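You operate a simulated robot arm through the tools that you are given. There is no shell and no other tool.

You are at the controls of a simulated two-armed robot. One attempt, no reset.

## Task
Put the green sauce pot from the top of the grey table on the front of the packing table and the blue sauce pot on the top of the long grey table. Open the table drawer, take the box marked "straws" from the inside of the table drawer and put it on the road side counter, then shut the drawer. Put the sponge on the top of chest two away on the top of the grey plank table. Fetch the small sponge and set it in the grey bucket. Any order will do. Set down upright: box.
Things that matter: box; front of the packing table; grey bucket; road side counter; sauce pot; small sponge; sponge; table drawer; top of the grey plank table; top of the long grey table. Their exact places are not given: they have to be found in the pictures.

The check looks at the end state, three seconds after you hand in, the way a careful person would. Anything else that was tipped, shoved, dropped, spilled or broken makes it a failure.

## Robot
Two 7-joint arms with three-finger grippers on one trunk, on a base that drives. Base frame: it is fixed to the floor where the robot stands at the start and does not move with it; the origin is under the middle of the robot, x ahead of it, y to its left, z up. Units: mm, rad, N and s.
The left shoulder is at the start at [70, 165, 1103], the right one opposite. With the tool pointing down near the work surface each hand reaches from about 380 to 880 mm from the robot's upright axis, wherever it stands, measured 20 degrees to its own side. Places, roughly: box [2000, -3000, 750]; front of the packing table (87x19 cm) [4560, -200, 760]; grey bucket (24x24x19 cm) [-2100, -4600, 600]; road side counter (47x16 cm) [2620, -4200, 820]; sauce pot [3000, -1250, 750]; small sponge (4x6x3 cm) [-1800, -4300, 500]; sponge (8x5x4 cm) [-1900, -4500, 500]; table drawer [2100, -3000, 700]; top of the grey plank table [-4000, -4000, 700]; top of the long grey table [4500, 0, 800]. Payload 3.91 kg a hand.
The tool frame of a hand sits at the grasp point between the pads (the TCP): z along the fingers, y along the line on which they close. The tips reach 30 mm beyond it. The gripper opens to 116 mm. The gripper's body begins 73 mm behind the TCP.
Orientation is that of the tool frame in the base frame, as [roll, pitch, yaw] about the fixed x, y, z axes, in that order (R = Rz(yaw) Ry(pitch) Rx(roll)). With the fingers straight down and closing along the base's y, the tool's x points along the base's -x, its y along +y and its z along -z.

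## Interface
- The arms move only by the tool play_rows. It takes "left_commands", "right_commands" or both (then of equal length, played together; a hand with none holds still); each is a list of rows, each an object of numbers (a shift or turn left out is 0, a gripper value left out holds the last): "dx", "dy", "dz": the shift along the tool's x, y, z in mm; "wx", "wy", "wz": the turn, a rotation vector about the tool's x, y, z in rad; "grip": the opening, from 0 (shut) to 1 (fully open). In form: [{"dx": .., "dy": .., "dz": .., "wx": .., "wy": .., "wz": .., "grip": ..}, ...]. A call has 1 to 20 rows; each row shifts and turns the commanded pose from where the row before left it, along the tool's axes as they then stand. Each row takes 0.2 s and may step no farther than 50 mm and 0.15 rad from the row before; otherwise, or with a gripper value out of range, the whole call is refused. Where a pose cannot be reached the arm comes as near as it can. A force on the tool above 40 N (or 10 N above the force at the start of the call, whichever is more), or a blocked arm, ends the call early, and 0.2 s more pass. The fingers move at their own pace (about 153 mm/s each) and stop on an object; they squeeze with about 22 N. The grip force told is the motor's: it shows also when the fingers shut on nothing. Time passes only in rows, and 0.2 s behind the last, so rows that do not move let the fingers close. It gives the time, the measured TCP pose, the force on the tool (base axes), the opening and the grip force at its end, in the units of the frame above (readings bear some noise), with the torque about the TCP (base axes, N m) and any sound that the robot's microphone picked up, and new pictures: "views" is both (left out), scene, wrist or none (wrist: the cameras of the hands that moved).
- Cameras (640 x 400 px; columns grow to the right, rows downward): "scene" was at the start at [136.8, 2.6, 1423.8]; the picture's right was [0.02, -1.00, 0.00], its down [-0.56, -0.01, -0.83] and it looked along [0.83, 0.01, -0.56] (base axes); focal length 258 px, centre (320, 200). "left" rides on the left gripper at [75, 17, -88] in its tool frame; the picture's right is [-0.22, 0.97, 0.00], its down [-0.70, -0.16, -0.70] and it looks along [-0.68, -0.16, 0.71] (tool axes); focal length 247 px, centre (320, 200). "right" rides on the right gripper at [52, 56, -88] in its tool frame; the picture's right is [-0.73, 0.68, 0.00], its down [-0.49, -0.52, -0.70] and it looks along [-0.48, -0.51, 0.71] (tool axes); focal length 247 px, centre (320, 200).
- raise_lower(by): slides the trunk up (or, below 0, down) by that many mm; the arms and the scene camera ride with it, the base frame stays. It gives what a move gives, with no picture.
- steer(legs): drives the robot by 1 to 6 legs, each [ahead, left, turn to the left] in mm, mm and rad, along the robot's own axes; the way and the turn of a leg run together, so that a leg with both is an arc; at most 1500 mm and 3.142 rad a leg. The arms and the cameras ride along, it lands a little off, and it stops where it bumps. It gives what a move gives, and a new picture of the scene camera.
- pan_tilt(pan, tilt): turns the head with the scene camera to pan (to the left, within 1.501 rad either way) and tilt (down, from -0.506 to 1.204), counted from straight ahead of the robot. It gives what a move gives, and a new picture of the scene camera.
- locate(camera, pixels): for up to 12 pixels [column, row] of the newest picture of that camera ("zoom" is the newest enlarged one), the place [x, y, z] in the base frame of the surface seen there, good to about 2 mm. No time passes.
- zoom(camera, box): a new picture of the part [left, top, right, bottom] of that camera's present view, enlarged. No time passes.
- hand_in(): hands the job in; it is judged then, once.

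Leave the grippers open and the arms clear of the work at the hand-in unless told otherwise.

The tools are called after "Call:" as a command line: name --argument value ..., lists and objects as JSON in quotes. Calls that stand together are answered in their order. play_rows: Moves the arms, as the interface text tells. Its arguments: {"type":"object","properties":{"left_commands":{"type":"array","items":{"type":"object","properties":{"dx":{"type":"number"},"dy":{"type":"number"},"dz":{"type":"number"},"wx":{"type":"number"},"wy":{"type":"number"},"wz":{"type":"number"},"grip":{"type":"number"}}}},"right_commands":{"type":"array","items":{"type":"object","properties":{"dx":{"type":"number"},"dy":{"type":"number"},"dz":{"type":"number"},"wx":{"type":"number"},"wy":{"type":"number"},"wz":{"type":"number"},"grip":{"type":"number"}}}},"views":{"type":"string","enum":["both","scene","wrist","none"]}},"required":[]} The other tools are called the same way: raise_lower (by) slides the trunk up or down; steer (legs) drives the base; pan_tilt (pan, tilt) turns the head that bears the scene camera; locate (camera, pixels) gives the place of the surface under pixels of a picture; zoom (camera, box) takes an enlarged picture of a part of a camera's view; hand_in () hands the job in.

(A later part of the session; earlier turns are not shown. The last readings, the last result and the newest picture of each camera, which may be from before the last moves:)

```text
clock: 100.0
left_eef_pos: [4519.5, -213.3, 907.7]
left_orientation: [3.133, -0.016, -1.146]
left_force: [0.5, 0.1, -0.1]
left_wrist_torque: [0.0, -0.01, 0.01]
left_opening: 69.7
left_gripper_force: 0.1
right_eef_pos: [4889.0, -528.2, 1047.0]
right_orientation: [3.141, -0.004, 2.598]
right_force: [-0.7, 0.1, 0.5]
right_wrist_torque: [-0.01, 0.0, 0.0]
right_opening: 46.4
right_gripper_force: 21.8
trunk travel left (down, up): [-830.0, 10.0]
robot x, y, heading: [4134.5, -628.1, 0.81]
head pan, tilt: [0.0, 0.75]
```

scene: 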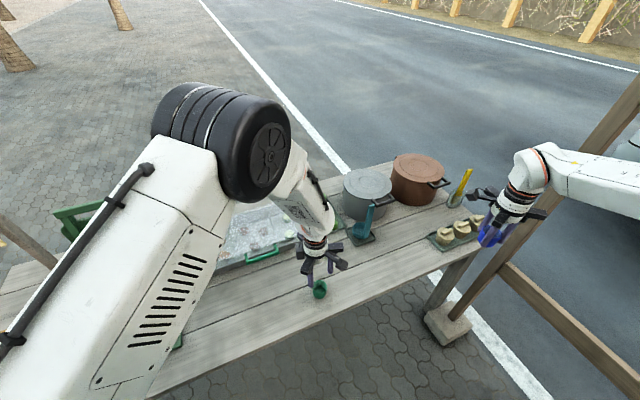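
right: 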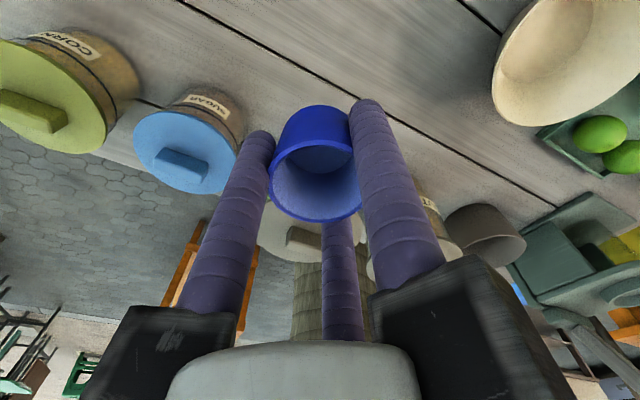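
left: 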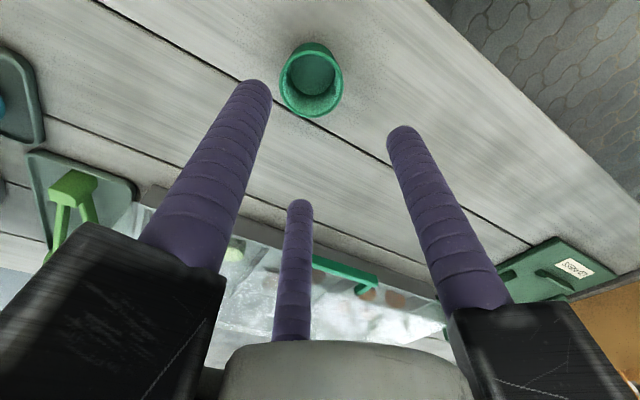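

Green pot stands well on the front strip. I turn the left wrist back toward its natural pose and raise it.

Call:
play_rows --left_commands '[{"wz": 0.14, "dz": -10}, {"wz": 0.14, "dz": -20}, {"wz": 0.14, "dz": -20}, {"wz": 0.14, "dz": -20}, {"wz": 0.14, "dz": -20}, {"wz": 0.14, "dz": -20}, {"wz": 0.14, "dz": -20}, {"wz": 0.14, "dz": -20}, {"dz": -20}, {"dz": -20}, {}, {}]' --views "both"

```text
clock: 102.5
left_eef_pos: [4526.0, -219.5, 1101.5]
left_orientation: [-3.142, 0.002, -2.289]
left_force: [0.0, -0.1, -0.4]
left_wrist_torque: [-0.01, 0.03, -0.02]
left_opening: 69.6
left_gripper_force: 0.0
right_eef_pos: [4889.3, -527.5, 1046.8]
right_orientation: [-3.141, -0.004, 2.599]
right_force: [0.3, 0.2, -0.8]
right_wrist_torque: [0.01, 0.0, 0.01]
right_opening: 46.2
right_gripper_force: 22.0
trunk travel left (down, up): [-830.0, 10.0]
robot x, y, heading: [4138.0, -629.6, 0.813]
head pan, tilt: [0.0, 0.75]
```

scene: 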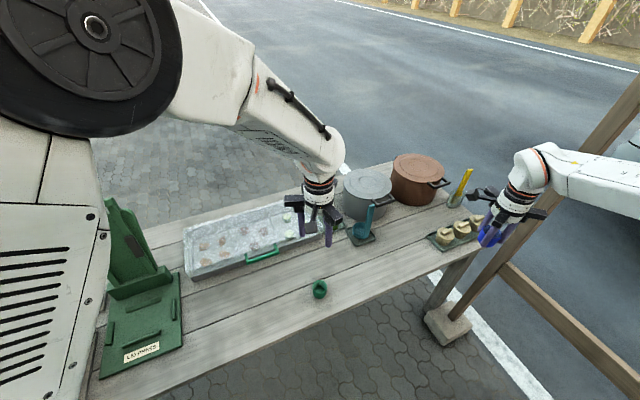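
left: 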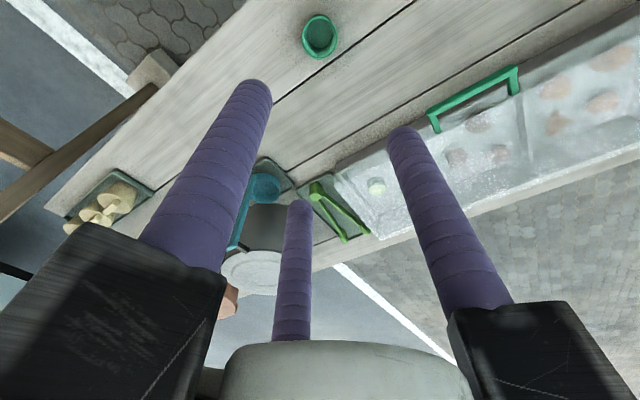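

Call:
locate --camera "scene" --pixels '[[187, 278], [262, 260], [322, 240], [200, 330], [300, 355], [305, 282], [340, 262], [319, 290], [400, 235], [395, 255], [352, 240], [376, 240]]'

```text
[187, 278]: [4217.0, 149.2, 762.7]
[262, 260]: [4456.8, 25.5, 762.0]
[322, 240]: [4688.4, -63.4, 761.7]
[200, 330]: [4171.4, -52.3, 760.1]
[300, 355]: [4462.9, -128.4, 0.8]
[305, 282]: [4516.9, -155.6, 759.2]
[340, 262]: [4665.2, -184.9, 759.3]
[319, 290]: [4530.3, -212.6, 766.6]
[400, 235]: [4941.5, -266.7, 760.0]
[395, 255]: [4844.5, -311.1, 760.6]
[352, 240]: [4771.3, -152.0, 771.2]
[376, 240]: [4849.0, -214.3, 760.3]
```

Behind the 190 mm front strip there's a free band up to the clear box front (≈290 mm from the edge). I plan the blue pot at (4597,-98), ~225 mm from the edge. First the left hand moves aside to the left, then the right hand goes over.

Call:
play_rows --left_commands '[{"dy": 42}, {"dy": 42}, {"dy": 42}, {"dy": 42}, {"dy": 42}, {"dy": 42}, {}]' --views "none"

Call:
play_rows --right_commands '[{"dx": 42.9, "dy": 19.8}, {"dx": 42.9, "dy": 19.8}, {"dx": 42.9, "dy": 19.8}, {"dx": 42.9, "dy": 19.8}, {"dx": 42.9, "dy": 19.8}, {"dx": 42.9, "dy": 19.8}, {"dx": 42.9, "dy": 19.8}, {"dx": 42.9, "dy": 19.8}, {"dx": 42.9, "dy": 19.8}, {"dx": 42.9, "dy": 19.8, "dz": 10}, {"dx": 42.9, "dy": 19.8, "dz": 10}, {}, {}]' --views "both"

```text
clock: 104.2
left_eef_pos: [4336.2, -52.9, 1103.1]
left_orientation: [-3.14, -0.001, -2.29]
left_force: [1.0, 0.7, -0.1]
left_wrist_torque: [-0.01, 0.05, -0.01]
left_opening: 69.3
left_gripper_force: 0.1
right_eef_pos: [4889.5, -528.0, 1047.2]
right_orientation: [3.141, -0.003, 2.599]
right_force: [0.8, 0.3, -1.0]
right_wrist_torque: [0.02, 0.0, -0.02]
right_opening: 46.1
right_gripper_force: 22.4
trunk travel left (down, up): [-830.0, 10.0]
robot x, y, heading: [4142.6, -630.1, 0.803]
head pan, tilt: [0.0, 0.75]
```

```text
clock: 107.0
left_eef_pos: [4334.6, -52.6, 1102.2]
left_orientation: [-3.141, 0.0, -2.288]
left_force: [0.5, 1.5, 0.0]
left_wrist_torque: [0.01, 0.0, -0.03]
left_opening: 69.3
left_gripper_force: 0.0
right_eef_pos: [4598.8, -96.9, 1027.0]
right_orientation: [3.141, -0.003, 2.599]
right_force: [-0.5, -0.3, -0.1]
right_wrist_torque: [0.01, -0.01, 0.0]
right_opening: 46.1
right_gripper_force: 22.4
trunk travel left (down, up): [-830.0, 10.0]
robot x, y, heading: [4140.1, -629.3, 0.808]
head pan, tilt: [0.0, 0.75]
```

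scene: 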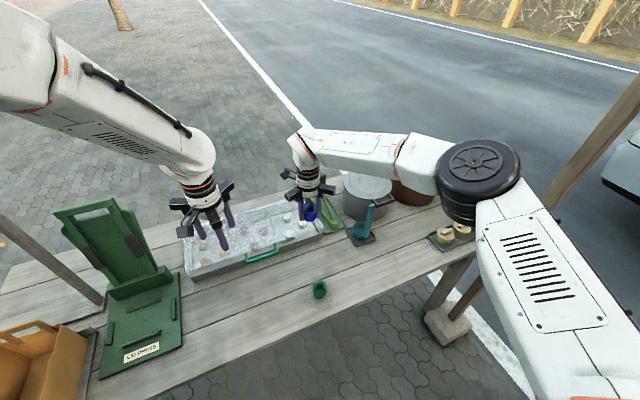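
right: 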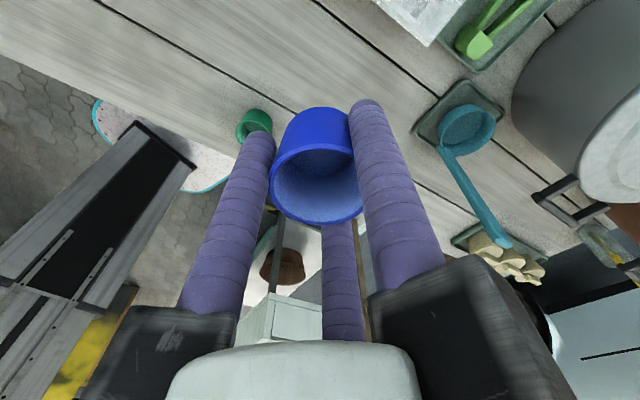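

The blue pot hangs over the target spot. I turn the hand by 1.0 so that fingers and camera stay clear of the clear box, then check below.

Call:
play_rows --right_commands '[{"wz": -0.143}, {"wz": -0.143}, {"wz": -0.143}, {"wz": -0.143}, {"wz": -0.143}, {"wz": -0.143}, {"wz": -0.143}, {"dz": 30}, {"dz": 30}, {"dz": 30}, {}, {}]' --views "both"

```text
clock: 109.5
left_eef_pos: [4334.9, -53.0, 1102.6]
left_orientation: [3.14, 0.0, -2.288]
left_force: [0.3, 0.0, 0.6]
left_wrist_torque: [-0.02, 0.02, 0.01]
left_opening: 69.8
left_gripper_force: 0.0
right_eef_pos: [4596.2, -96.1, 938.1]
right_orientation: [3.14, -0.002, -2.684]
right_force: [-0.8, 0.1, -0.3]
right_wrist_torque: [0.02, -0.01, -0.02]
right_opening: 46.2
right_gripper_force: 22.1
trunk travel left (down, up): [-830.0, 10.0]
robot x, y, heading: [4137.8, -629.6, 0.809]
head pan, tilt: [0.0, 0.75]
```

scene: 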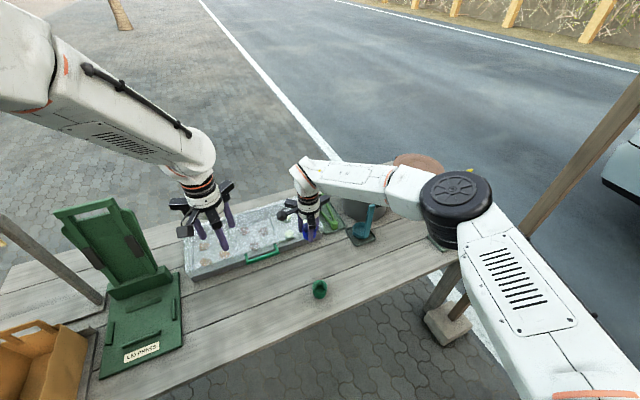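
right: 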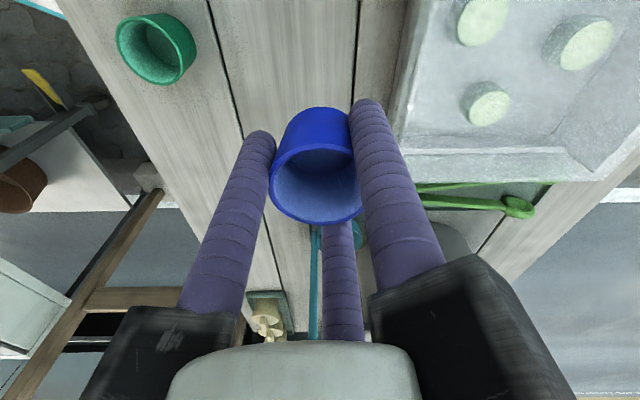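

Call:
locate --camera "right" --pixels '[[400, 130], [412, 60], [395, 30], [300, 60], [330, 40], [420, 150], [160, 20], [145, 82]]'

```text
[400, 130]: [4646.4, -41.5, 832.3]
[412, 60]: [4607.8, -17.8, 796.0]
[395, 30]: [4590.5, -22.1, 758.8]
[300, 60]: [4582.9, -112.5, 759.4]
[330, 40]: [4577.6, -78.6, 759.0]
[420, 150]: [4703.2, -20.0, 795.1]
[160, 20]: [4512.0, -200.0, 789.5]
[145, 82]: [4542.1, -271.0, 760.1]
```

Free below: the box front face is ~77 mm away from the pot's axis. I lower to the table (TCP 798) and open a little.

Call:
play_rows --right_commands '[{"dz": 35}, {"dz": 35}, {"dz": 35}, {"dz": 24}, {"dz": 8}, {"dz": 3}, {}, {"grip": 0.46}, {"grip": 0.52}, {}]' --views "wrist"

```text
clock: 111.8
left_eef_pos: [4335.4, -53.4, 1104.2]
left_orientation: [3.141, 0.0, -2.286]
left_force: [0.1, 0.3, -0.4]
left_wrist_torque: [0.05, 0.01, -0.03]
left_opening: 69.5
left_gripper_force: 0.1
right_eef_pos: [4598.2, -97.8, 798.4]
right_orientation: [3.14, -0.001, -2.685]
right_force: [0.4, 0.0, 0.4]
right_wrist_torque: [0.0, -0.01, 0.0]
right_opening: 60.3
right_gripper_force: 0.0
trunk travel left (down, up): [-830.0, 10.0]
robot x, y, heading: [4138.2, -630.0, 0.812]
head pan, tilt: [0.0, 0.75]
```

right: 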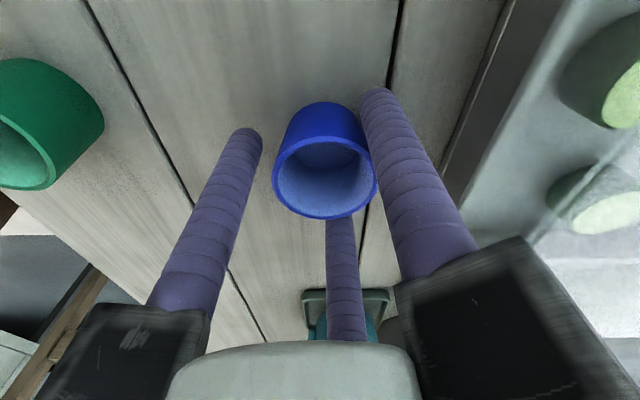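

Released. I lift the right hand straight up slowly.

Call:
play_rows --right_commands '[{"dz": -10}, {"dz": -20}, {"dz": -30}, {"dz": -40}, {"dz": -40}, {"dz": -40}, {"dz": -40}, {}]' --views "both"

```text
clock: 113.5
left_eef_pos: [4335.4, -52.2, 1102.2]
left_orientation: [3.141, -0.001, -2.287]
left_force: [-0.4, -0.4, -0.2]
left_wrist_torque: [0.02, 0.0, -0.05]
left_opening: 69.6
left_gripper_force: 0.1
right_eef_pos: [4597.4, -97.1, 1017.9]
right_orientation: [3.139, -0.003, -2.685]
right_force: [-0.1, 0.0, 0.3]
right_wrist_torque: [0.0, 0.0, 0.06]
right_opening: 60.5
right_gripper_force: 0.2
trunk travel left (down, up): [-830.0, 10.0]
robot x, y, heading: [4140.0, -627.3, 0.815]
head pan, tilt: [0.0, 0.75]
```

scene: 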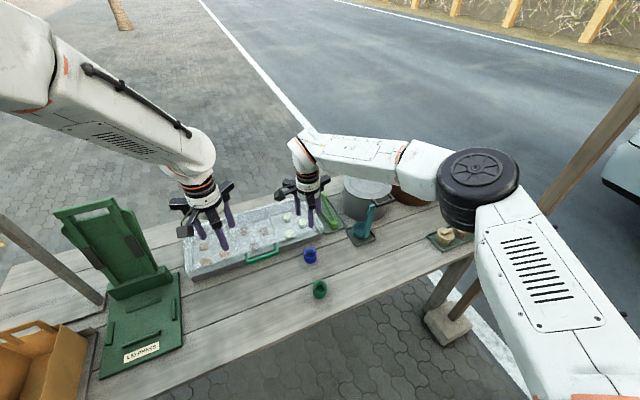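
right: 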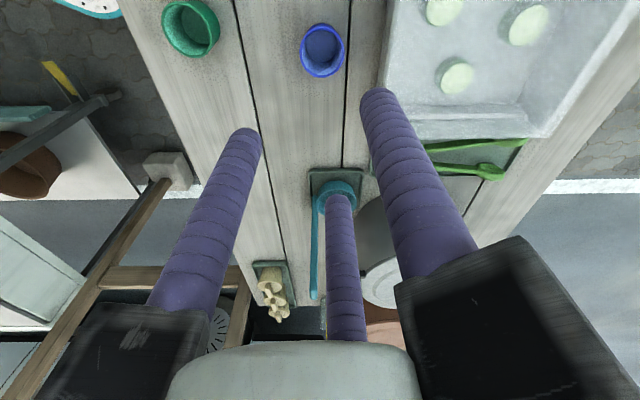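

Both pots stand on the long table. Next: the drawer near (2100,-3000). I bring the right hand back to its side, then back off to the west and turn around.

Call:
play_rows --right_commands '[{"dy": -43, "dz": -10}, {"dy": -43, "dz": -10}, {"dy": -43, "dz": -10}, {"dy": -43, "dz": -10}, {"dy": -43, "dz": -10}, {"dy": -43}, {"dy": -43}, {"wz": -0.12}, {"wz": -0.12}, {"wz": -0.1, "grip": 1.0}, {}]' --left_commands '[{"dx": 0}, {}, {}, {}, {}, {}, {}, {}, {}, {"grip": 1.0}, {}]' --views "scene"

Call:
steer --legs '[[-230, 340, 0], [0, 0, -1.4], [0, 0, -0.9]]'

```text
clock: 116.0
left_eef_pos: [4334.6, -53.3, 1102.2]
left_orientation: [-3.141, 0.001, -2.286]
left_force: [0.3, 0.2, -0.5]
left_wrist_torque: [-0.02, -0.02, -0.01]
left_opening: 115.9
left_gripper_force: 0.0
right_eef_pos: [4730.8, -366.3, 1067.8]
right_orientation: [3.139, -0.003, -2.343]
right_force: [0.1, 1.0, 0.8]
right_wrist_torque: [-0.02, -0.02, 0.0]
right_opening: 116.1
right_gripper_force: 0.2
trunk travel left (down, up): [-830.0, 10.0]
robot x, y, heading: [4139.1, -629.9, 0.809]
head pan, tilt: [0.0, 0.75]
```

scene: 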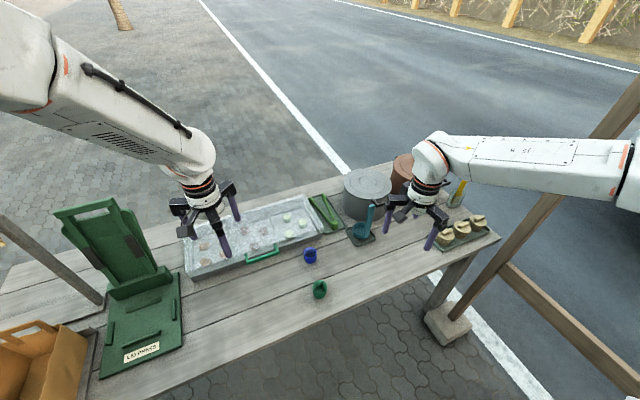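

```text
clock: 124.3
left_eef_pos: [4030.2, -1092.2, 1103.2]
left_orientation: [3.141, 0.0, 1.694]
left_force: [-0.7, -0.2, 0.1]
left_wrist_torque: [-0.01, 0.02, 0.01]
left_opening: 116.0
left_gripper_force: 0.0
right_eef_pos: [3531.2, -1178.4, 1068.3]
right_orientation: [3.141, -0.001, 1.637]
right_force: [0.1, -0.4, -0.7]
right_wrist_torque: [-0.02, 0.05, 0.04]
right_opening: 115.9
right_gripper_force: 0.1
trunk travel left (down, up): [-830.0, 10.0]
robot x, y, heading: [3732.5, -560.0, -1.495]
head pan, tilt: [0.0, 0.75]
```

scene: 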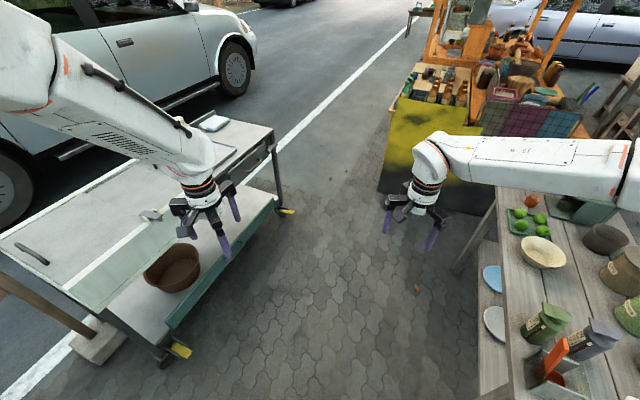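

The lane between the cart and the pot table leads south. I tilt the head up to see the stall and measure the lane.

Call:
pan_tilt --pan 0.0 --tilt 0.4

```text
clock: 125.2
left_eef_pos: [4028.4, -1092.4, 1102.6]
left_orientation: [3.142, 0.0, 1.692]
left_force: [-0.1, -0.4, -0.7]
left_wrist_torque: [-0.01, 0.02, 0.01]
left_opening: 116.0
left_gripper_force: 0.1
right_eef_pos: [3532.1, -1177.7, 1068.1]
right_orientation: [3.141, -0.002, 1.638]
right_force: [-0.5, 0.0, 0.4]
right_wrist_torque: [-0.02, 0.02, 0.0]
right_opening: 115.9
right_gripper_force: 0.0
trunk travel left (down, up): [-830.0, 10.0]
robot x, y, heading: [3730.1, -561.3, -1.496]
head pan, tilt: [0.0, 0.4]
```

scene: 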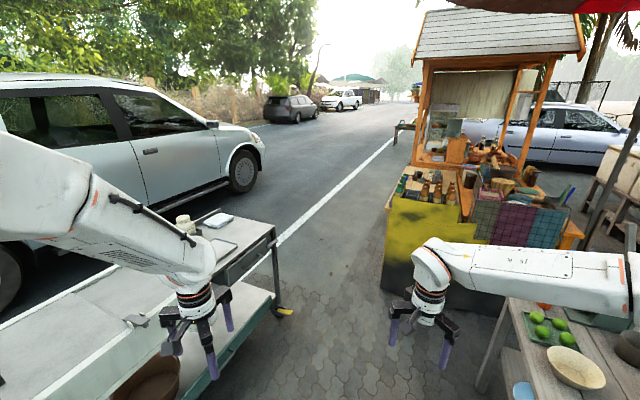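

Call:
zoom --camera "scene" --box '[370, 30, 640, 300]'

Call:
locate --camera "scene" --pixels '[[383, 288], [276, 312], [218, 380], [480, 390], [505, 310], [392, 195], [500, 240], [415, 140], [416, 165], [560, 250], [390, 130], [402, 145]]'

```text
1.48 times, centred on (505, 165) of scene
```

zoom: 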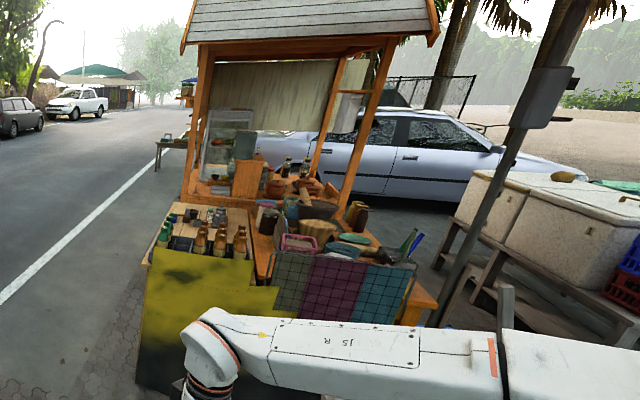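

```text
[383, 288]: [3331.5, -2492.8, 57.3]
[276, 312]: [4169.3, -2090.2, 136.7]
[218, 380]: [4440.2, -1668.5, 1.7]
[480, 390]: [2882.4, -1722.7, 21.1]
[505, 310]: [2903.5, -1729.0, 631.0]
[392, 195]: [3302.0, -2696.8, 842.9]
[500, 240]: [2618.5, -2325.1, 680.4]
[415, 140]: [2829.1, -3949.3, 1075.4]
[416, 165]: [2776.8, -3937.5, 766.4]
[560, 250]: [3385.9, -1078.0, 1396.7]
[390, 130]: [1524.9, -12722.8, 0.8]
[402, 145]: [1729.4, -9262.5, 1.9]
```

The lane is ~1 m wide at its narrowest (cart corner x≈4169 at y≈-2090; stall corner x≈3331 at y≈-2493). I drive south along x≈3720 and look at the stall.

Call:
steer --legs '[[1130, -100, 0]]'

Call:
pan_tilt --pan -0.5 --tilt 0.4

```text
clock: 131.0
left_eef_pos: [4030.1, -2237.0, 1103.0]
left_orientation: [-3.14, 0.001, 1.703]
left_force: [-0.8, -1.2, 0.8]
left_wrist_torque: [0.01, 0.01, -0.02]
left_opening: 115.9
left_gripper_force: 0.0
right_eef_pos: [3532.7, -2325.7, 1067.7]
right_orientation: [3.14, 0.0, 1.646]
right_force: [0.6, 0.3, -0.1]
right_wrist_torque: [0.0, 0.0, -0.04]
right_opening: 115.9
right_gripper_force: 0.1
trunk travel left (down, up): [-830.0, 10.0]
robot x, y, heading: [3725.8, -1710.1, -1.483]
head pan, tilt: [0.0, 0.4]
```

scene: 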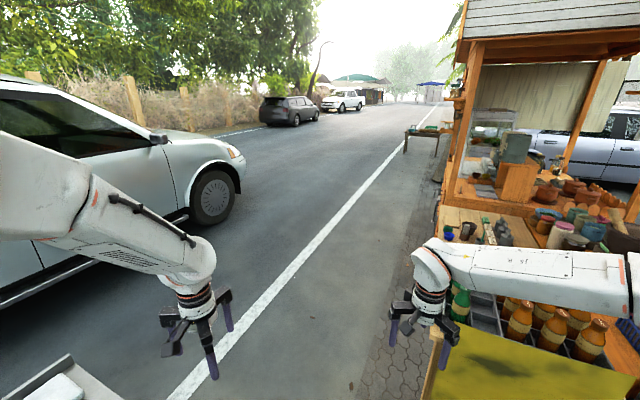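

```text
clock: 131.9
left_eef_pos: [4028.3, -2237.3, 1103.0]
left_orientation: [-3.142, 0.001, 1.702]
left_force: [1.0, 0.1, -0.3]
left_wrist_torque: [0.01, 0.02, 0.0]
left_opening: 115.8
left_gripper_force: 0.0
right_eef_pos: [3532.2, -2326.4, 1069.3]
right_orientation: [3.139, -0.002, 1.645]
right_force: [0.3, -0.2, -0.3]
right_wrist_torque: [0.01, -0.01, -0.01]
right_opening: 115.6
right_gripper_force: 0.1
trunk travel left (down, up): [-830.0, 10.0]
robot x, y, heading: [3726.7, -1715.3, -1.487]
head pan, tilt: [-0.499, 0.4]
```

scene: 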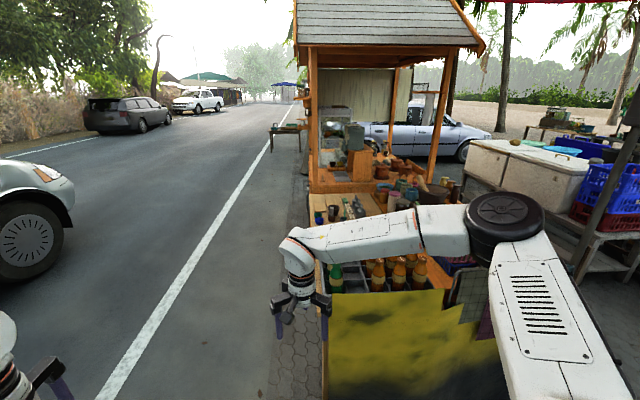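

Call:
zoom --camera "scene" --box '[290, 80, 490, 300]'

Call:
locate --camera "scene" --pixels '[[320, 160], [318, 195], [324, 280], [438, 290], [440, 170], [350, 160], [395, 200], [312, 110], [390, 100], [420, 180], [480, 150], [560, 230]]'

```text
1.82 times, centred on (390, 190) of scene
```

zoom: 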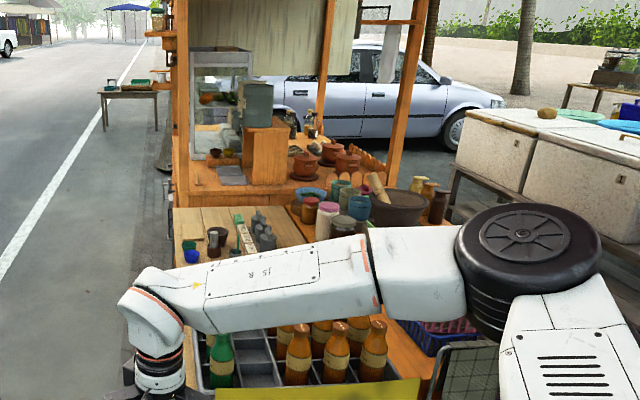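

```text
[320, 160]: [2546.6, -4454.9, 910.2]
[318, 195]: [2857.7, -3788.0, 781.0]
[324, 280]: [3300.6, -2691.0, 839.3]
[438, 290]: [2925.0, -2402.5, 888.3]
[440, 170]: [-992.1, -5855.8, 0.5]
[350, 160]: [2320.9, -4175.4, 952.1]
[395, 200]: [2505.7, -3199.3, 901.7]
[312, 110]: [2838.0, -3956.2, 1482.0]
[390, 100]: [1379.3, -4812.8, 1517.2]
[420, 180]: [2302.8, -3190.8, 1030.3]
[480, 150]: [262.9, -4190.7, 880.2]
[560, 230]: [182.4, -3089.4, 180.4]
```

The stall's wooden table stretches from the yellow board to the roofed cart; its road side faces +x. I drive on along the road side to look at it squarely.

Call:
steer --legs '[[800, -80, 0], [800, -100, 0]]'

Call:
pan_tilt --pan -1.2 --tilt 0.45

```text
clock: 140.0
left_eef_pos: [3976.7, -3818.2, 1103.8]
left_orientation: [-3.141, 0.0, 1.7]
left_force: [0.1, 0.9, -0.7]
left_wrist_torque: [-0.03, 0.0, -0.03]
left_opening: 116.2
left_gripper_force: 0.1
right_eef_pos: [3480.2, -3906.2, 1068.4]
right_orientation: [3.139, 0.0, 1.644]
right_force: [-0.4, 0.5, -0.4]
right_wrist_torque: [0.03, 0.0, -0.01]
right_opening: 116.3
right_gripper_force: 0.0
trunk travel left (down, up): [-830.0, 10.0]
robot x, y, heading: [3677.1, -3284.6, -1.489]
head pan, tilt: [-0.499, 0.4]
```

scene: 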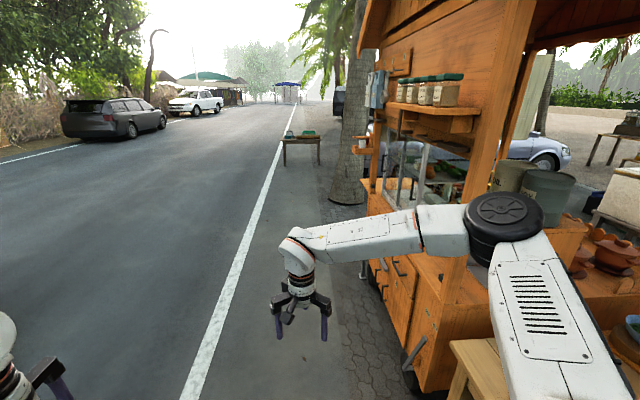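

```text
clock: 141.1
left_eef_pos: [3977.6, -3818.0, 1101.7]
left_orientation: [3.14, 0.0, 1.7]
left_force: [-0.8, 0.3, 0.5]
left_wrist_torque: [-0.01, 0.0, -0.01]
left_opening: 115.8
left_gripper_force: 0.1
right_eef_pos: [3480.3, -3905.7, 1067.9]
right_orientation: [3.14, -0.002, 1.645]
right_force: [0.1, 0.1, 0.3]
right_wrist_torque: [0.01, 0.0, 0.03]
right_opening: 115.9
right_gripper_force: 0.0
trunk travel left (down, up): [-830.0, 10.0]
robot x, y, heading: [3677.3, -3292.6, -1.486]
head pan, tilt: [-1.201, 0.45]
```

scene: 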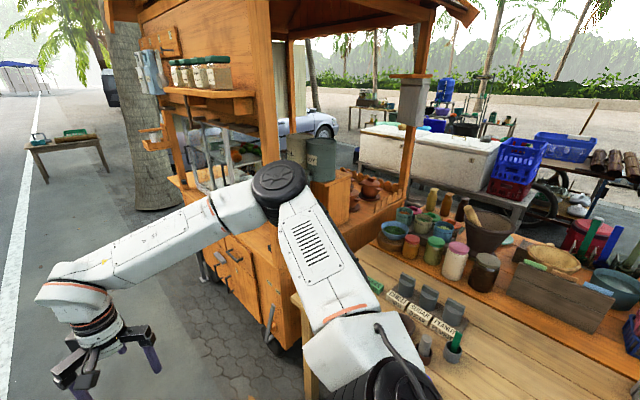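

I see the roofed cart's road side with a ledge under a glass display. I go on to about (3450,-4150) and turn right to face it.

Call:
steer --legs '[[900, -150, 0], [0, 0, -1.3]]'

Call:
pan_tilt --pan 0 --tilt 0.45

```text
clock: 149.2
left_eef_pos: [3155.3, -4622.3, 1102.6]
left_orientation: [-3.14, 0.0, 0.368]
left_force: [0.0, -0.5, 0.0]
left_wrist_torque: [-0.01, -0.02, 0.02]
left_opening: 116.1
left_gripper_force: 0.1
right_eef_pos: [2951.5, -4160.0, 1068.8]
right_orientation: [3.14, -0.001, 0.312]
right_force: [0.4, 0.2, -0.2]
right_wrist_torque: [0.01, -0.01, 0.01]
right_opening: 116.2
right_gripper_force: 0.1
trunk travel left (down, up): [-830.0, 10.0]
robot x, y, heading: [3595.3, -4206.1, -2.823]
head pan, tilt: [-1.201, 0.45]
```

scene: 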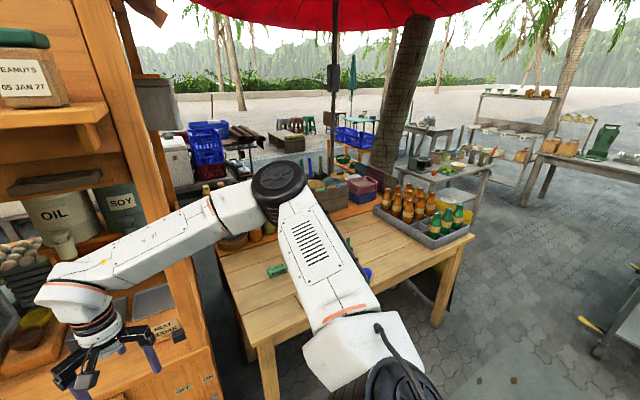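

```text
clock: 150.6
left_eef_pos: [3154.5, -4621.4, 1102.3]
left_orientation: [-3.141, 0.0, 0.367]
left_force: [0.2, 0.1, 0.7]
left_wrist_torque: [0.0, 0.0, 0.03]
left_opening: 116.3
left_gripper_force: 0.1
right_eef_pos: [2951.8, -4159.5, 1067.2]
right_orientation: [3.14, -0.001, 0.311]
right_force: [-0.3, 0.0, -0.3]
right_wrist_torque: [0.0, 0.01, 0.02]
right_opening: 116.2
right_gripper_force: 0.3
trunk travel left (down, up): [-830.0, 10.0]
robot x, y, heading: [3596.3, -4198.8, -2.819]
head pan, tilt: [0.0, 0.45]
```

scene: 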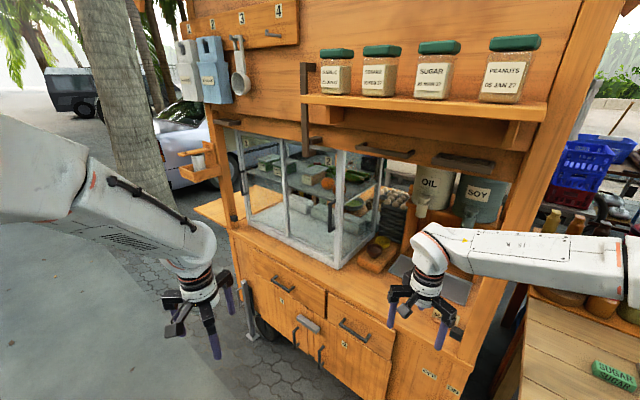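

This is the road-side counter: the ledge in front of the glass display. I measure it.

Call:
locate --camera "scene" --pixels '[[240, 235], [260, 240], [300, 265], [340, 285], [390, 300], [360, 275], [330, 270], [380, 325], [235, 228], [385, 255], [450, 330], [415, 330]]'

Call:
zoom --camera "scene" --box '[200, 100, 540, 380]'

```text
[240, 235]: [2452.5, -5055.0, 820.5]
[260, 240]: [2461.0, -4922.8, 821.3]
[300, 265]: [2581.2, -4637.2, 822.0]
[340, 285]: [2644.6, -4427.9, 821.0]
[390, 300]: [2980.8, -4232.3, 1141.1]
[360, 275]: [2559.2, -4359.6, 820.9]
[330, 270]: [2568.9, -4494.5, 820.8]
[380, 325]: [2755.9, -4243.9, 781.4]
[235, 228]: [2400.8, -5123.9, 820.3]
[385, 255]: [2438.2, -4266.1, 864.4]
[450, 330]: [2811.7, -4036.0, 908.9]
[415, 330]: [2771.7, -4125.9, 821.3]
```

```text
1.43 times, centred on (370, 240) of scene
```

zoom: 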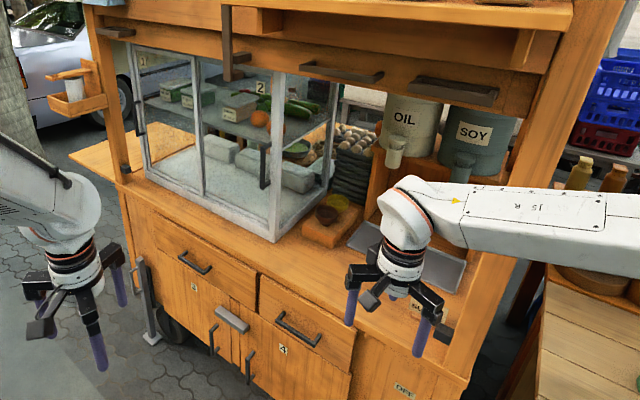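

Call:
zoom --camera "right" --box '[0, 0, 640, 400]'

Call:
zoom --camera "left" --box '[0, 0, 640, 400]'

```text
1.00 times, centred on (320, 200) of right (not enlarged: the box is as wide or as high as the picture)
```

zoom: 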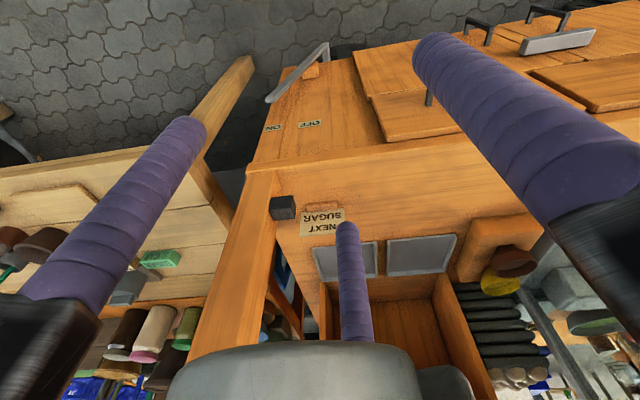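

```text
1.00 times, centred on (320, 200) of left (not enlarged: the box is as wide or as high as the picture)
```

zoom: 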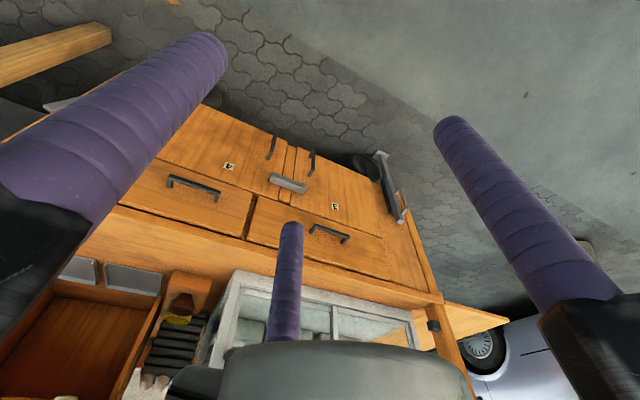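

Call:
locate --camera "right" --pixels '[[300, 235], [343, 210], [330, 282], [385, 272], [455, 235], [500, 230], [390, 145], [300, 165], [285, 208], [420, 190], [540, 210], [480, 145]]'

```text
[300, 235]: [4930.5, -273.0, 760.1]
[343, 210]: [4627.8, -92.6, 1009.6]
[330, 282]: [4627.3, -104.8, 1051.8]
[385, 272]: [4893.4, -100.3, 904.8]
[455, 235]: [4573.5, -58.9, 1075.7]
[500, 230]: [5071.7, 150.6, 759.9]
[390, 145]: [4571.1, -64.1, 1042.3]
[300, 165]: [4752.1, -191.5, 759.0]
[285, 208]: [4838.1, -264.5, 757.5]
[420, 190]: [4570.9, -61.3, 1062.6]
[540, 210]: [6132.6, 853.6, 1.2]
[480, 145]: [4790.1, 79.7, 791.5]
```

Call:
zoom --camera "right" --box '[160, 100, 640, 400]'

```text
1.33 times, centred on (400, 250) of right
```

zoom: 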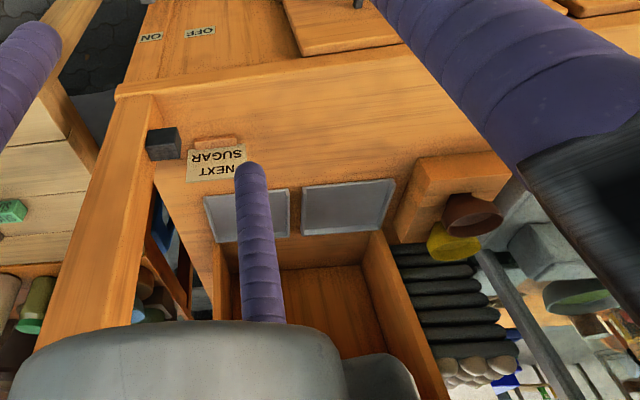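

Call:
locate --camera "zoom" --pixels '[[190, 182], [246, 145], [305, 190], [395, 182], [430, 160], [510, 180], [118, 90], [410, 50], [180, 155], [300, 120], [400, 110], [205, 195]]'

```text
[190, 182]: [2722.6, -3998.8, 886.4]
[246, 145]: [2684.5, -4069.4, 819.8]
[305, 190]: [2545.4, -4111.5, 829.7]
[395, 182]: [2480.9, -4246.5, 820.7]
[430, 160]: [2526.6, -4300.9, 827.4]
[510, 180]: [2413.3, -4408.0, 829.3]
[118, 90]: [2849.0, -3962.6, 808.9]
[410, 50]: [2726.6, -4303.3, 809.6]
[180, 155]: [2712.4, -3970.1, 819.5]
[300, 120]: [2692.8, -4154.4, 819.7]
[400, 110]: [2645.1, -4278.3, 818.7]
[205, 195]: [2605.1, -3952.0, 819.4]
```

The counter is z≈820 with front edge from (2849,-3963) to (2727,-4303); the strip in front of the trays is free. A good spot for the box is (2643,-4239). Now I must find the table drawer; I look right along the wooden table.

Call:
locate --camera "scene" --pixels '[[165, 240], [140, 225], [195, 180], [110, 140], [100, 110], [245, 310], [60, 230]]'

Call:
pan_tilt --pan -0.9 --tilt 0.5

```text
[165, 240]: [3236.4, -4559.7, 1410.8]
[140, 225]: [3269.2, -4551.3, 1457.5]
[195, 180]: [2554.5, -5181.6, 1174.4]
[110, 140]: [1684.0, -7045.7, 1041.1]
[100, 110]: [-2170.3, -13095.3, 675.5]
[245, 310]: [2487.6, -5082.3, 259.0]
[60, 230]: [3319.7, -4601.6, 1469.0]
```

```text
clock: 151.8
left_eef_pos: [3154.7, -4621.8, 1103.7]
left_orientation: [3.141, 0.001, 0.368]
left_force: [0.2, 0.4, -0.6]
left_wrist_torque: [-0.01, 0.02, 0.0]
left_opening: 116.0
left_gripper_force: 0.0
right_eef_pos: [2950.8, -4159.4, 1067.2]
right_orientation: [3.14, 0.0, 0.311]
right_force: [-0.5, 1.2, -0.1]
right_wrist_torque: [-0.03, 0.03, 0.03]
right_opening: 116.0
right_gripper_force: 0.0
trunk travel left (down, up): [-830.0, 10.0]
robot x, y, heading: [3599.0, -4204.8, -2.819]
head pan, tilt: [-0.901, 0.499]
```

scene: 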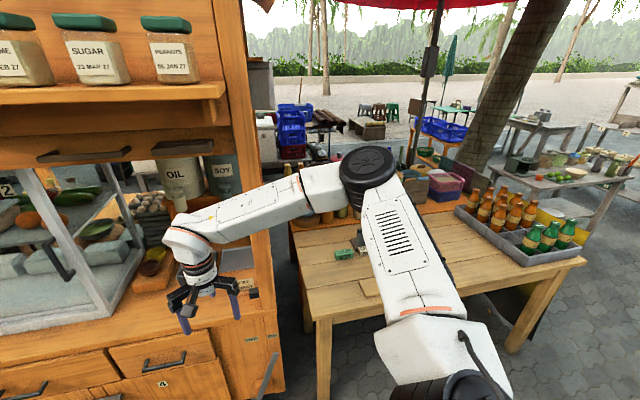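

Call:
locate --camera "scene" --pixels '[[322, 318], [585, 263], [300, 250], [292, 225], [520, 345], [275, 150], [360, 130], [545, 330], [310, 330], [305, 300], [436, 60], [455, 195]]'

Call:
zoom --camera "scene" --box '[240, 80, 640, 380]'

```text
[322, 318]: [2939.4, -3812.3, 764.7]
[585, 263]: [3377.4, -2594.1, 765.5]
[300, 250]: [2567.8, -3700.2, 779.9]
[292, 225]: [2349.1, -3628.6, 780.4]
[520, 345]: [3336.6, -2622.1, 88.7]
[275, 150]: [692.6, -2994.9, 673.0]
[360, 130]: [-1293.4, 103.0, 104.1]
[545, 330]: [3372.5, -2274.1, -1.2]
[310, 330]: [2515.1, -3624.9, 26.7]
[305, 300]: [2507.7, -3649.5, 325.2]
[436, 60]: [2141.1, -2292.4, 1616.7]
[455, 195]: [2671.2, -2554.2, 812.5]
```

```text
1.33 times, centred on (440, 230) of scene
```

zoom: 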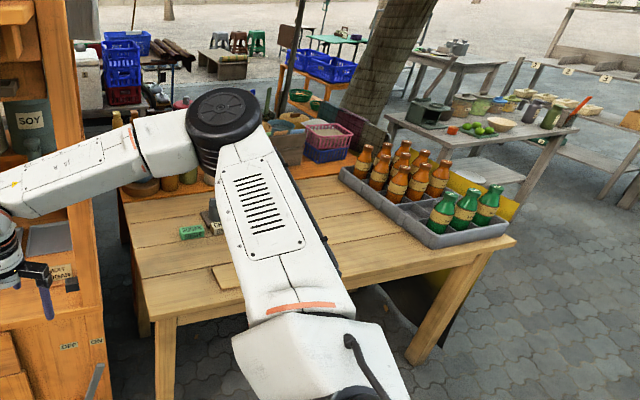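

The pale table and an orange table behind it stand between; there's no gap next to the cart. I look left, to see whether I can pass south of the cart to its west side.

Call:
pan_tilt --pan 0.75 --tilt 0.35

```text
clock: 153.5
left_eef_pos: [3155.2, -4622.3, 1102.2]
left_orientation: [-3.141, -0.001, 0.37]
left_force: [1.3, -0.9, -0.9]
left_wrist_torque: [0.0, 0.03, 0.0]
left_opening: 115.8
left_gripper_force: 0.1
right_eef_pos: [2951.0, -4160.5, 1068.7]
right_orientation: [3.139, -0.003, 0.313]
right_force: [0.7, 0.5, -0.4]
right_wrist_torque: [0.01, -0.03, -0.01]
right_opening: 116.1
right_gripper_force: 0.1
trunk travel left (down, up): [-830.0, 10.0]
robot x, y, heading: [3596.7, -4205.1, -2.817]
head pan, tilt: [0.75, 0.351]
```

scene: 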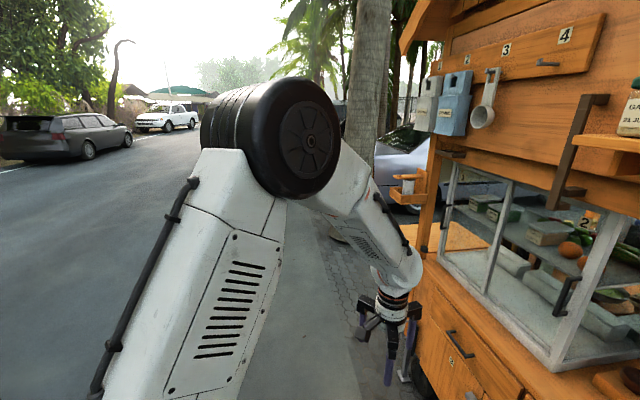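

Call:
locate --camera "scene" --pixels '[[365, 130], [380, 60], [350, 250], [340, 270], [430, 240], [405, 370], [390, 130], [470, 230]]'

```text
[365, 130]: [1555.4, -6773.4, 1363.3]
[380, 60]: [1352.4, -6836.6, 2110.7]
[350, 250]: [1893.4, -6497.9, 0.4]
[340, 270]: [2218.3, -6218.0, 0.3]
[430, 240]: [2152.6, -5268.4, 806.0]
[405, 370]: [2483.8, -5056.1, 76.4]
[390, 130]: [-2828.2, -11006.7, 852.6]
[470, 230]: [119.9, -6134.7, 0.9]
```

South of the cart there's a wide gap before the palm (≈(1500,-6800)). I drive round there.

Call:
steer --legs '[[300, 800, 0], [600, 520, 0]]'

Call:
pan_tilt --pan -0.3 --tilt 0.35

```text
clock: 161.9
left_eef_pos: [2690.8, -6150.6, 1104.3]
left_orientation: [3.141, 0.0, 0.363]
left_force: [-0.3, -0.4, -0.4]
left_wrist_torque: [0.01, -0.02, 0.01]
left_opening: 115.9
left_gripper_force: 0.1
right_eef_pos: [2490.1, -5688.5, 1067.5]
right_orientation: [3.139, 0.0, 0.308]
right_force: [0.7, -0.2, 0.0]
right_wrist_torque: [0.0, 0.03, 0.01]
right_opening: 115.9
right_gripper_force: 0.0
trunk travel left (down, up): [-830.0, 10.0]
robot x, y, heading: [3137.4, -5735.4, -2.821]
head pan, tilt: [0.75, 0.351]
```

scene: 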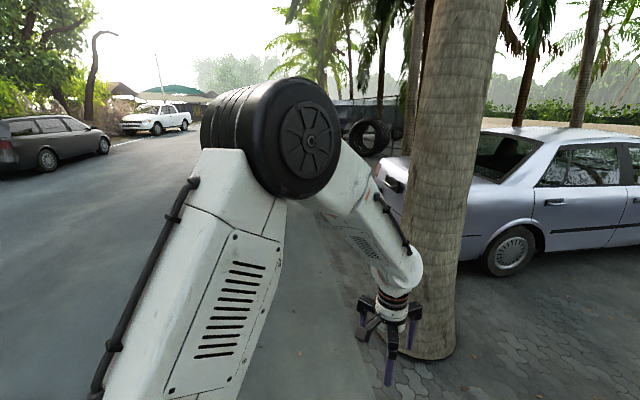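

```text
clock: 163.2
left_eef_pos: [2690.7, -6152.0, 1103.1]
left_orientation: [3.141, 0.002, 0.363]
left_force: [0.8, 0.3, -0.1]
left_wrist_torque: [-0.02, 0.01, 0.0]
left_opening: 115.8
left_gripper_force: 0.1
right_eef_pos: [2491.1, -5689.6, 1069.2]
right_orientation: [3.14, -0.001, 0.307]
right_force: [0.0, -0.4, -0.2]
right_wrist_torque: [0.01, -0.01, 0.02]
right_opening: 116.0
right_gripper_force: 0.1
trunk travel left (down, up): [-830.0, 10.0]
robot x, y, heading: [3134.1, -5737.8, -2.823]
head pan, tilt: [-0.3, 0.351]
```

scene: 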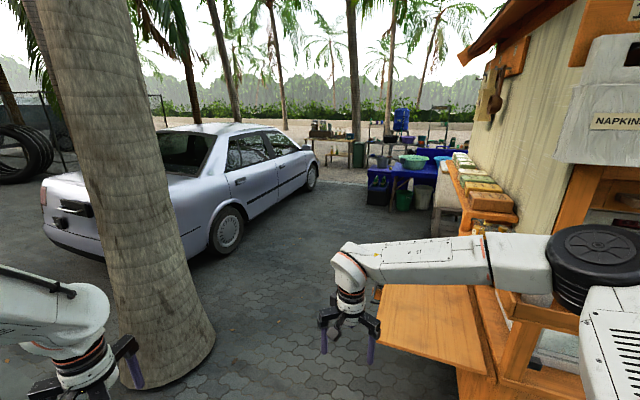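

There's a passage west between the car and the cart. I measure it.

Call:
locate --camera "scene" --pixels '[[213, 345], [130, 390], [310, 187], [228, 250], [380, 345], [385, 290], [370, 203], [445, 195], [350, 240], [470, 165], [330, 165], [515, 225]]'

Call:
zoom --camera "scene" --box '[280, 90, 560, 270]'

```text
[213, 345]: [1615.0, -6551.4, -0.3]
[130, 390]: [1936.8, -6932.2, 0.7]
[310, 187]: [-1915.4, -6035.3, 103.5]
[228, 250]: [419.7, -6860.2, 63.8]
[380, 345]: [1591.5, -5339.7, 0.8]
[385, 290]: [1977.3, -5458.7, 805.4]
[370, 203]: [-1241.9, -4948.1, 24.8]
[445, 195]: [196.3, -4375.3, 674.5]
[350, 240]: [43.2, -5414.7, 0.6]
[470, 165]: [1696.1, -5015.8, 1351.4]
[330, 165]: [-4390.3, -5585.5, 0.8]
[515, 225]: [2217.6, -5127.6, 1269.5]
```

```text
2.22 times, centred on (420, 180) of scene
```

zoom: 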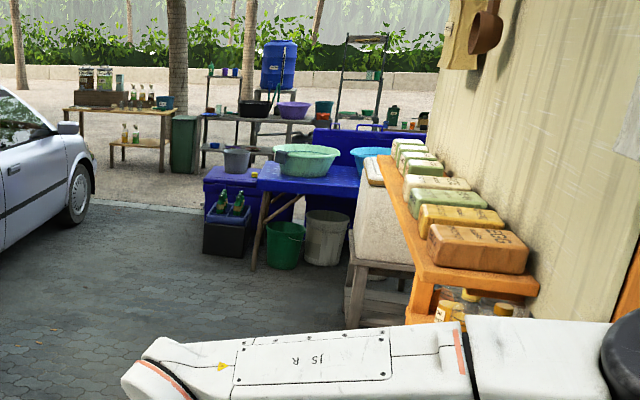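

The gap is ~1 m between the cart flap (z 805, corner (1977,-5459)) and the palm (edge ≈(1615,-6551)). Beyond it I can already see the washing place with a blue table, basins and a grey bucket. I drive west through the gap.

Call:
steer --legs '[[1105, -268, 0]]'

Call:
pan_tilt --pan -0.9 --tilt 0.4

```text
clock: 169.1
left_eef_pos: [1534.3, -6225.7, 1102.9]
left_orientation: [-3.141, 0.002, 0.342]
left_force: [-0.1, 0.4, 0.2]
left_wrist_torque: [0.0, -0.01, 0.01]
left_opening: 116.1
left_gripper_force: 0.1
right_eef_pos: [1342.5, -5759.7, 1068.4]
right_orientation: [3.141, 0.0, 0.287]
right_force: [-0.4, -0.1, 0.5]
right_wrist_torque: [0.02, -0.03, 0.02]
right_opening: 116.3
right_gripper_force: 0.1
trunk travel left (down, up): [-830.0, 10.0]
robot x, y, heading: [1987.0, -5817.4, -2.843]
head pan, tilt: [-0.3, 0.351]
```

scene: 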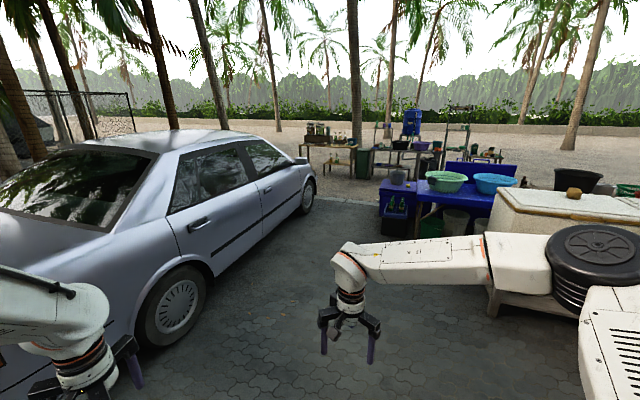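

```text
clock: 170.1
left_eef_pos: [1534.2, -6224.8, 1102.7]
left_orientation: [-3.141, 0.001, 0.342]
left_force: [0.0, 0.1, -0.4]
left_wrist_torque: [-0.01, -0.01, 0.03]
left_opening: 116.1
left_gripper_force: 0.1
right_eef_pos: [1343.4, -5758.4, 1067.6]
right_orientation: [3.138, -0.001, 0.285]
right_force: [-0.2, 0.1, 0.6]
right_wrist_torque: [0.0, 0.0, 0.0]
right_opening: 116.1
right_gripper_force: 0.0
trunk travel left (down, up): [-830.0, 10.0]
robot x, y, heading: [1990.2, -5818.8, -2.84]
head pan, tilt: [-0.901, 0.4]
```

scene: 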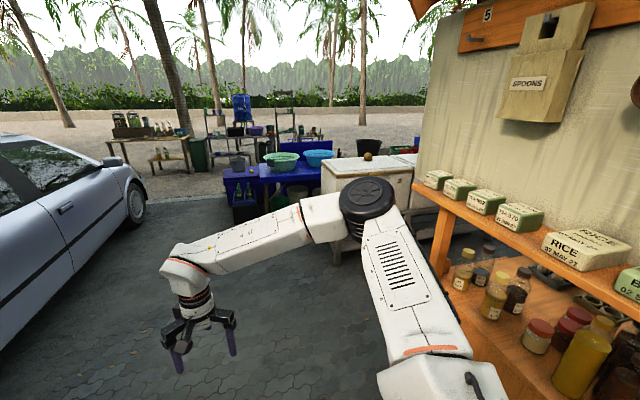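

I continue to about (1050,-5350), west of the cart, and look north along the stall's back.

Call:
steer --legs '[[780, -660, 0], [0, 0, -1.0]]'

Call:
pan_tilt --pan -0.6 --tilt 0.4

```text
clock: 177.9
left_eef_pos: [479.4, -5256.8, 1102.8]
left_orientation: [3.141, 0.0, -0.676]
left_force: [0.4, -1.0, -0.6]
left_wrist_torque: [0.0, -0.01, -0.01]
left_opening: 116.1
left_gripper_force: 0.1
right_eef_pos: [775.9, -4847.1, 1067.0]
right_orientation: [3.141, -0.002, -0.729]
right_force: [-0.3, -0.3, 0.4]
right_wrist_torque: [0.0, 0.01, 0.02]
right_opening: 115.9
right_gripper_force: 0.1
trunk travel left (down, up): [-830.0, 10.0]
robot x, y, heading: [1062.0, -5427.2, 2.425]
head pan, tilt: [-0.901, 0.4]
```

scene: 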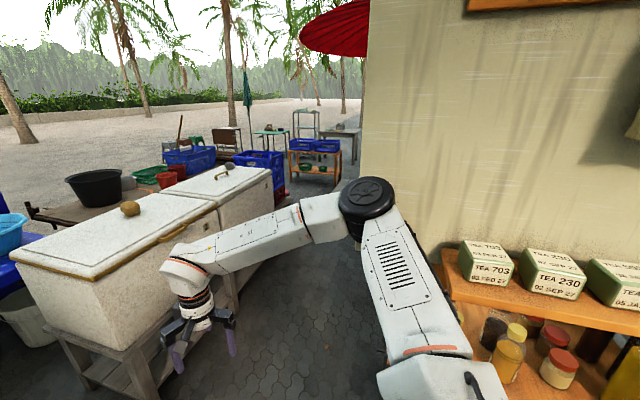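

```text
clock: 178.7
left_eef_pos: [480.2, -5255.9, 1102.5]
left_orientation: [-3.141, 0.0, -0.676]
left_force: [0.1, 0.1, -0.1]
left_wrist_torque: [0.01, -0.04, 0.02]
left_opening: 115.8
left_gripper_force: 0.0
right_eef_pos: [776.1, -4848.1, 1067.8]
right_orientation: [3.137, -0.002, -0.731]
right_force: [0.5, 0.0, -0.6]
right_wrist_torque: [0.0, 0.0, -0.03]
right_opening: 115.9
right_gripper_force: 0.1
trunk travel left (down, up): [-830.0, 10.0]
robot x, y, heading: [1065.9, -5426.2, 2.421]
head pan, tilt: [-0.6, 0.4]
```

scene: 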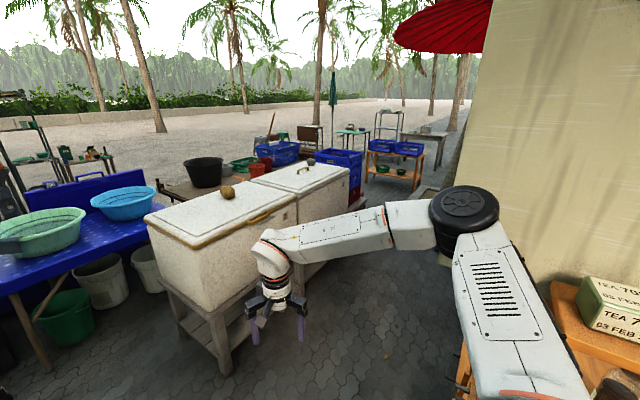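

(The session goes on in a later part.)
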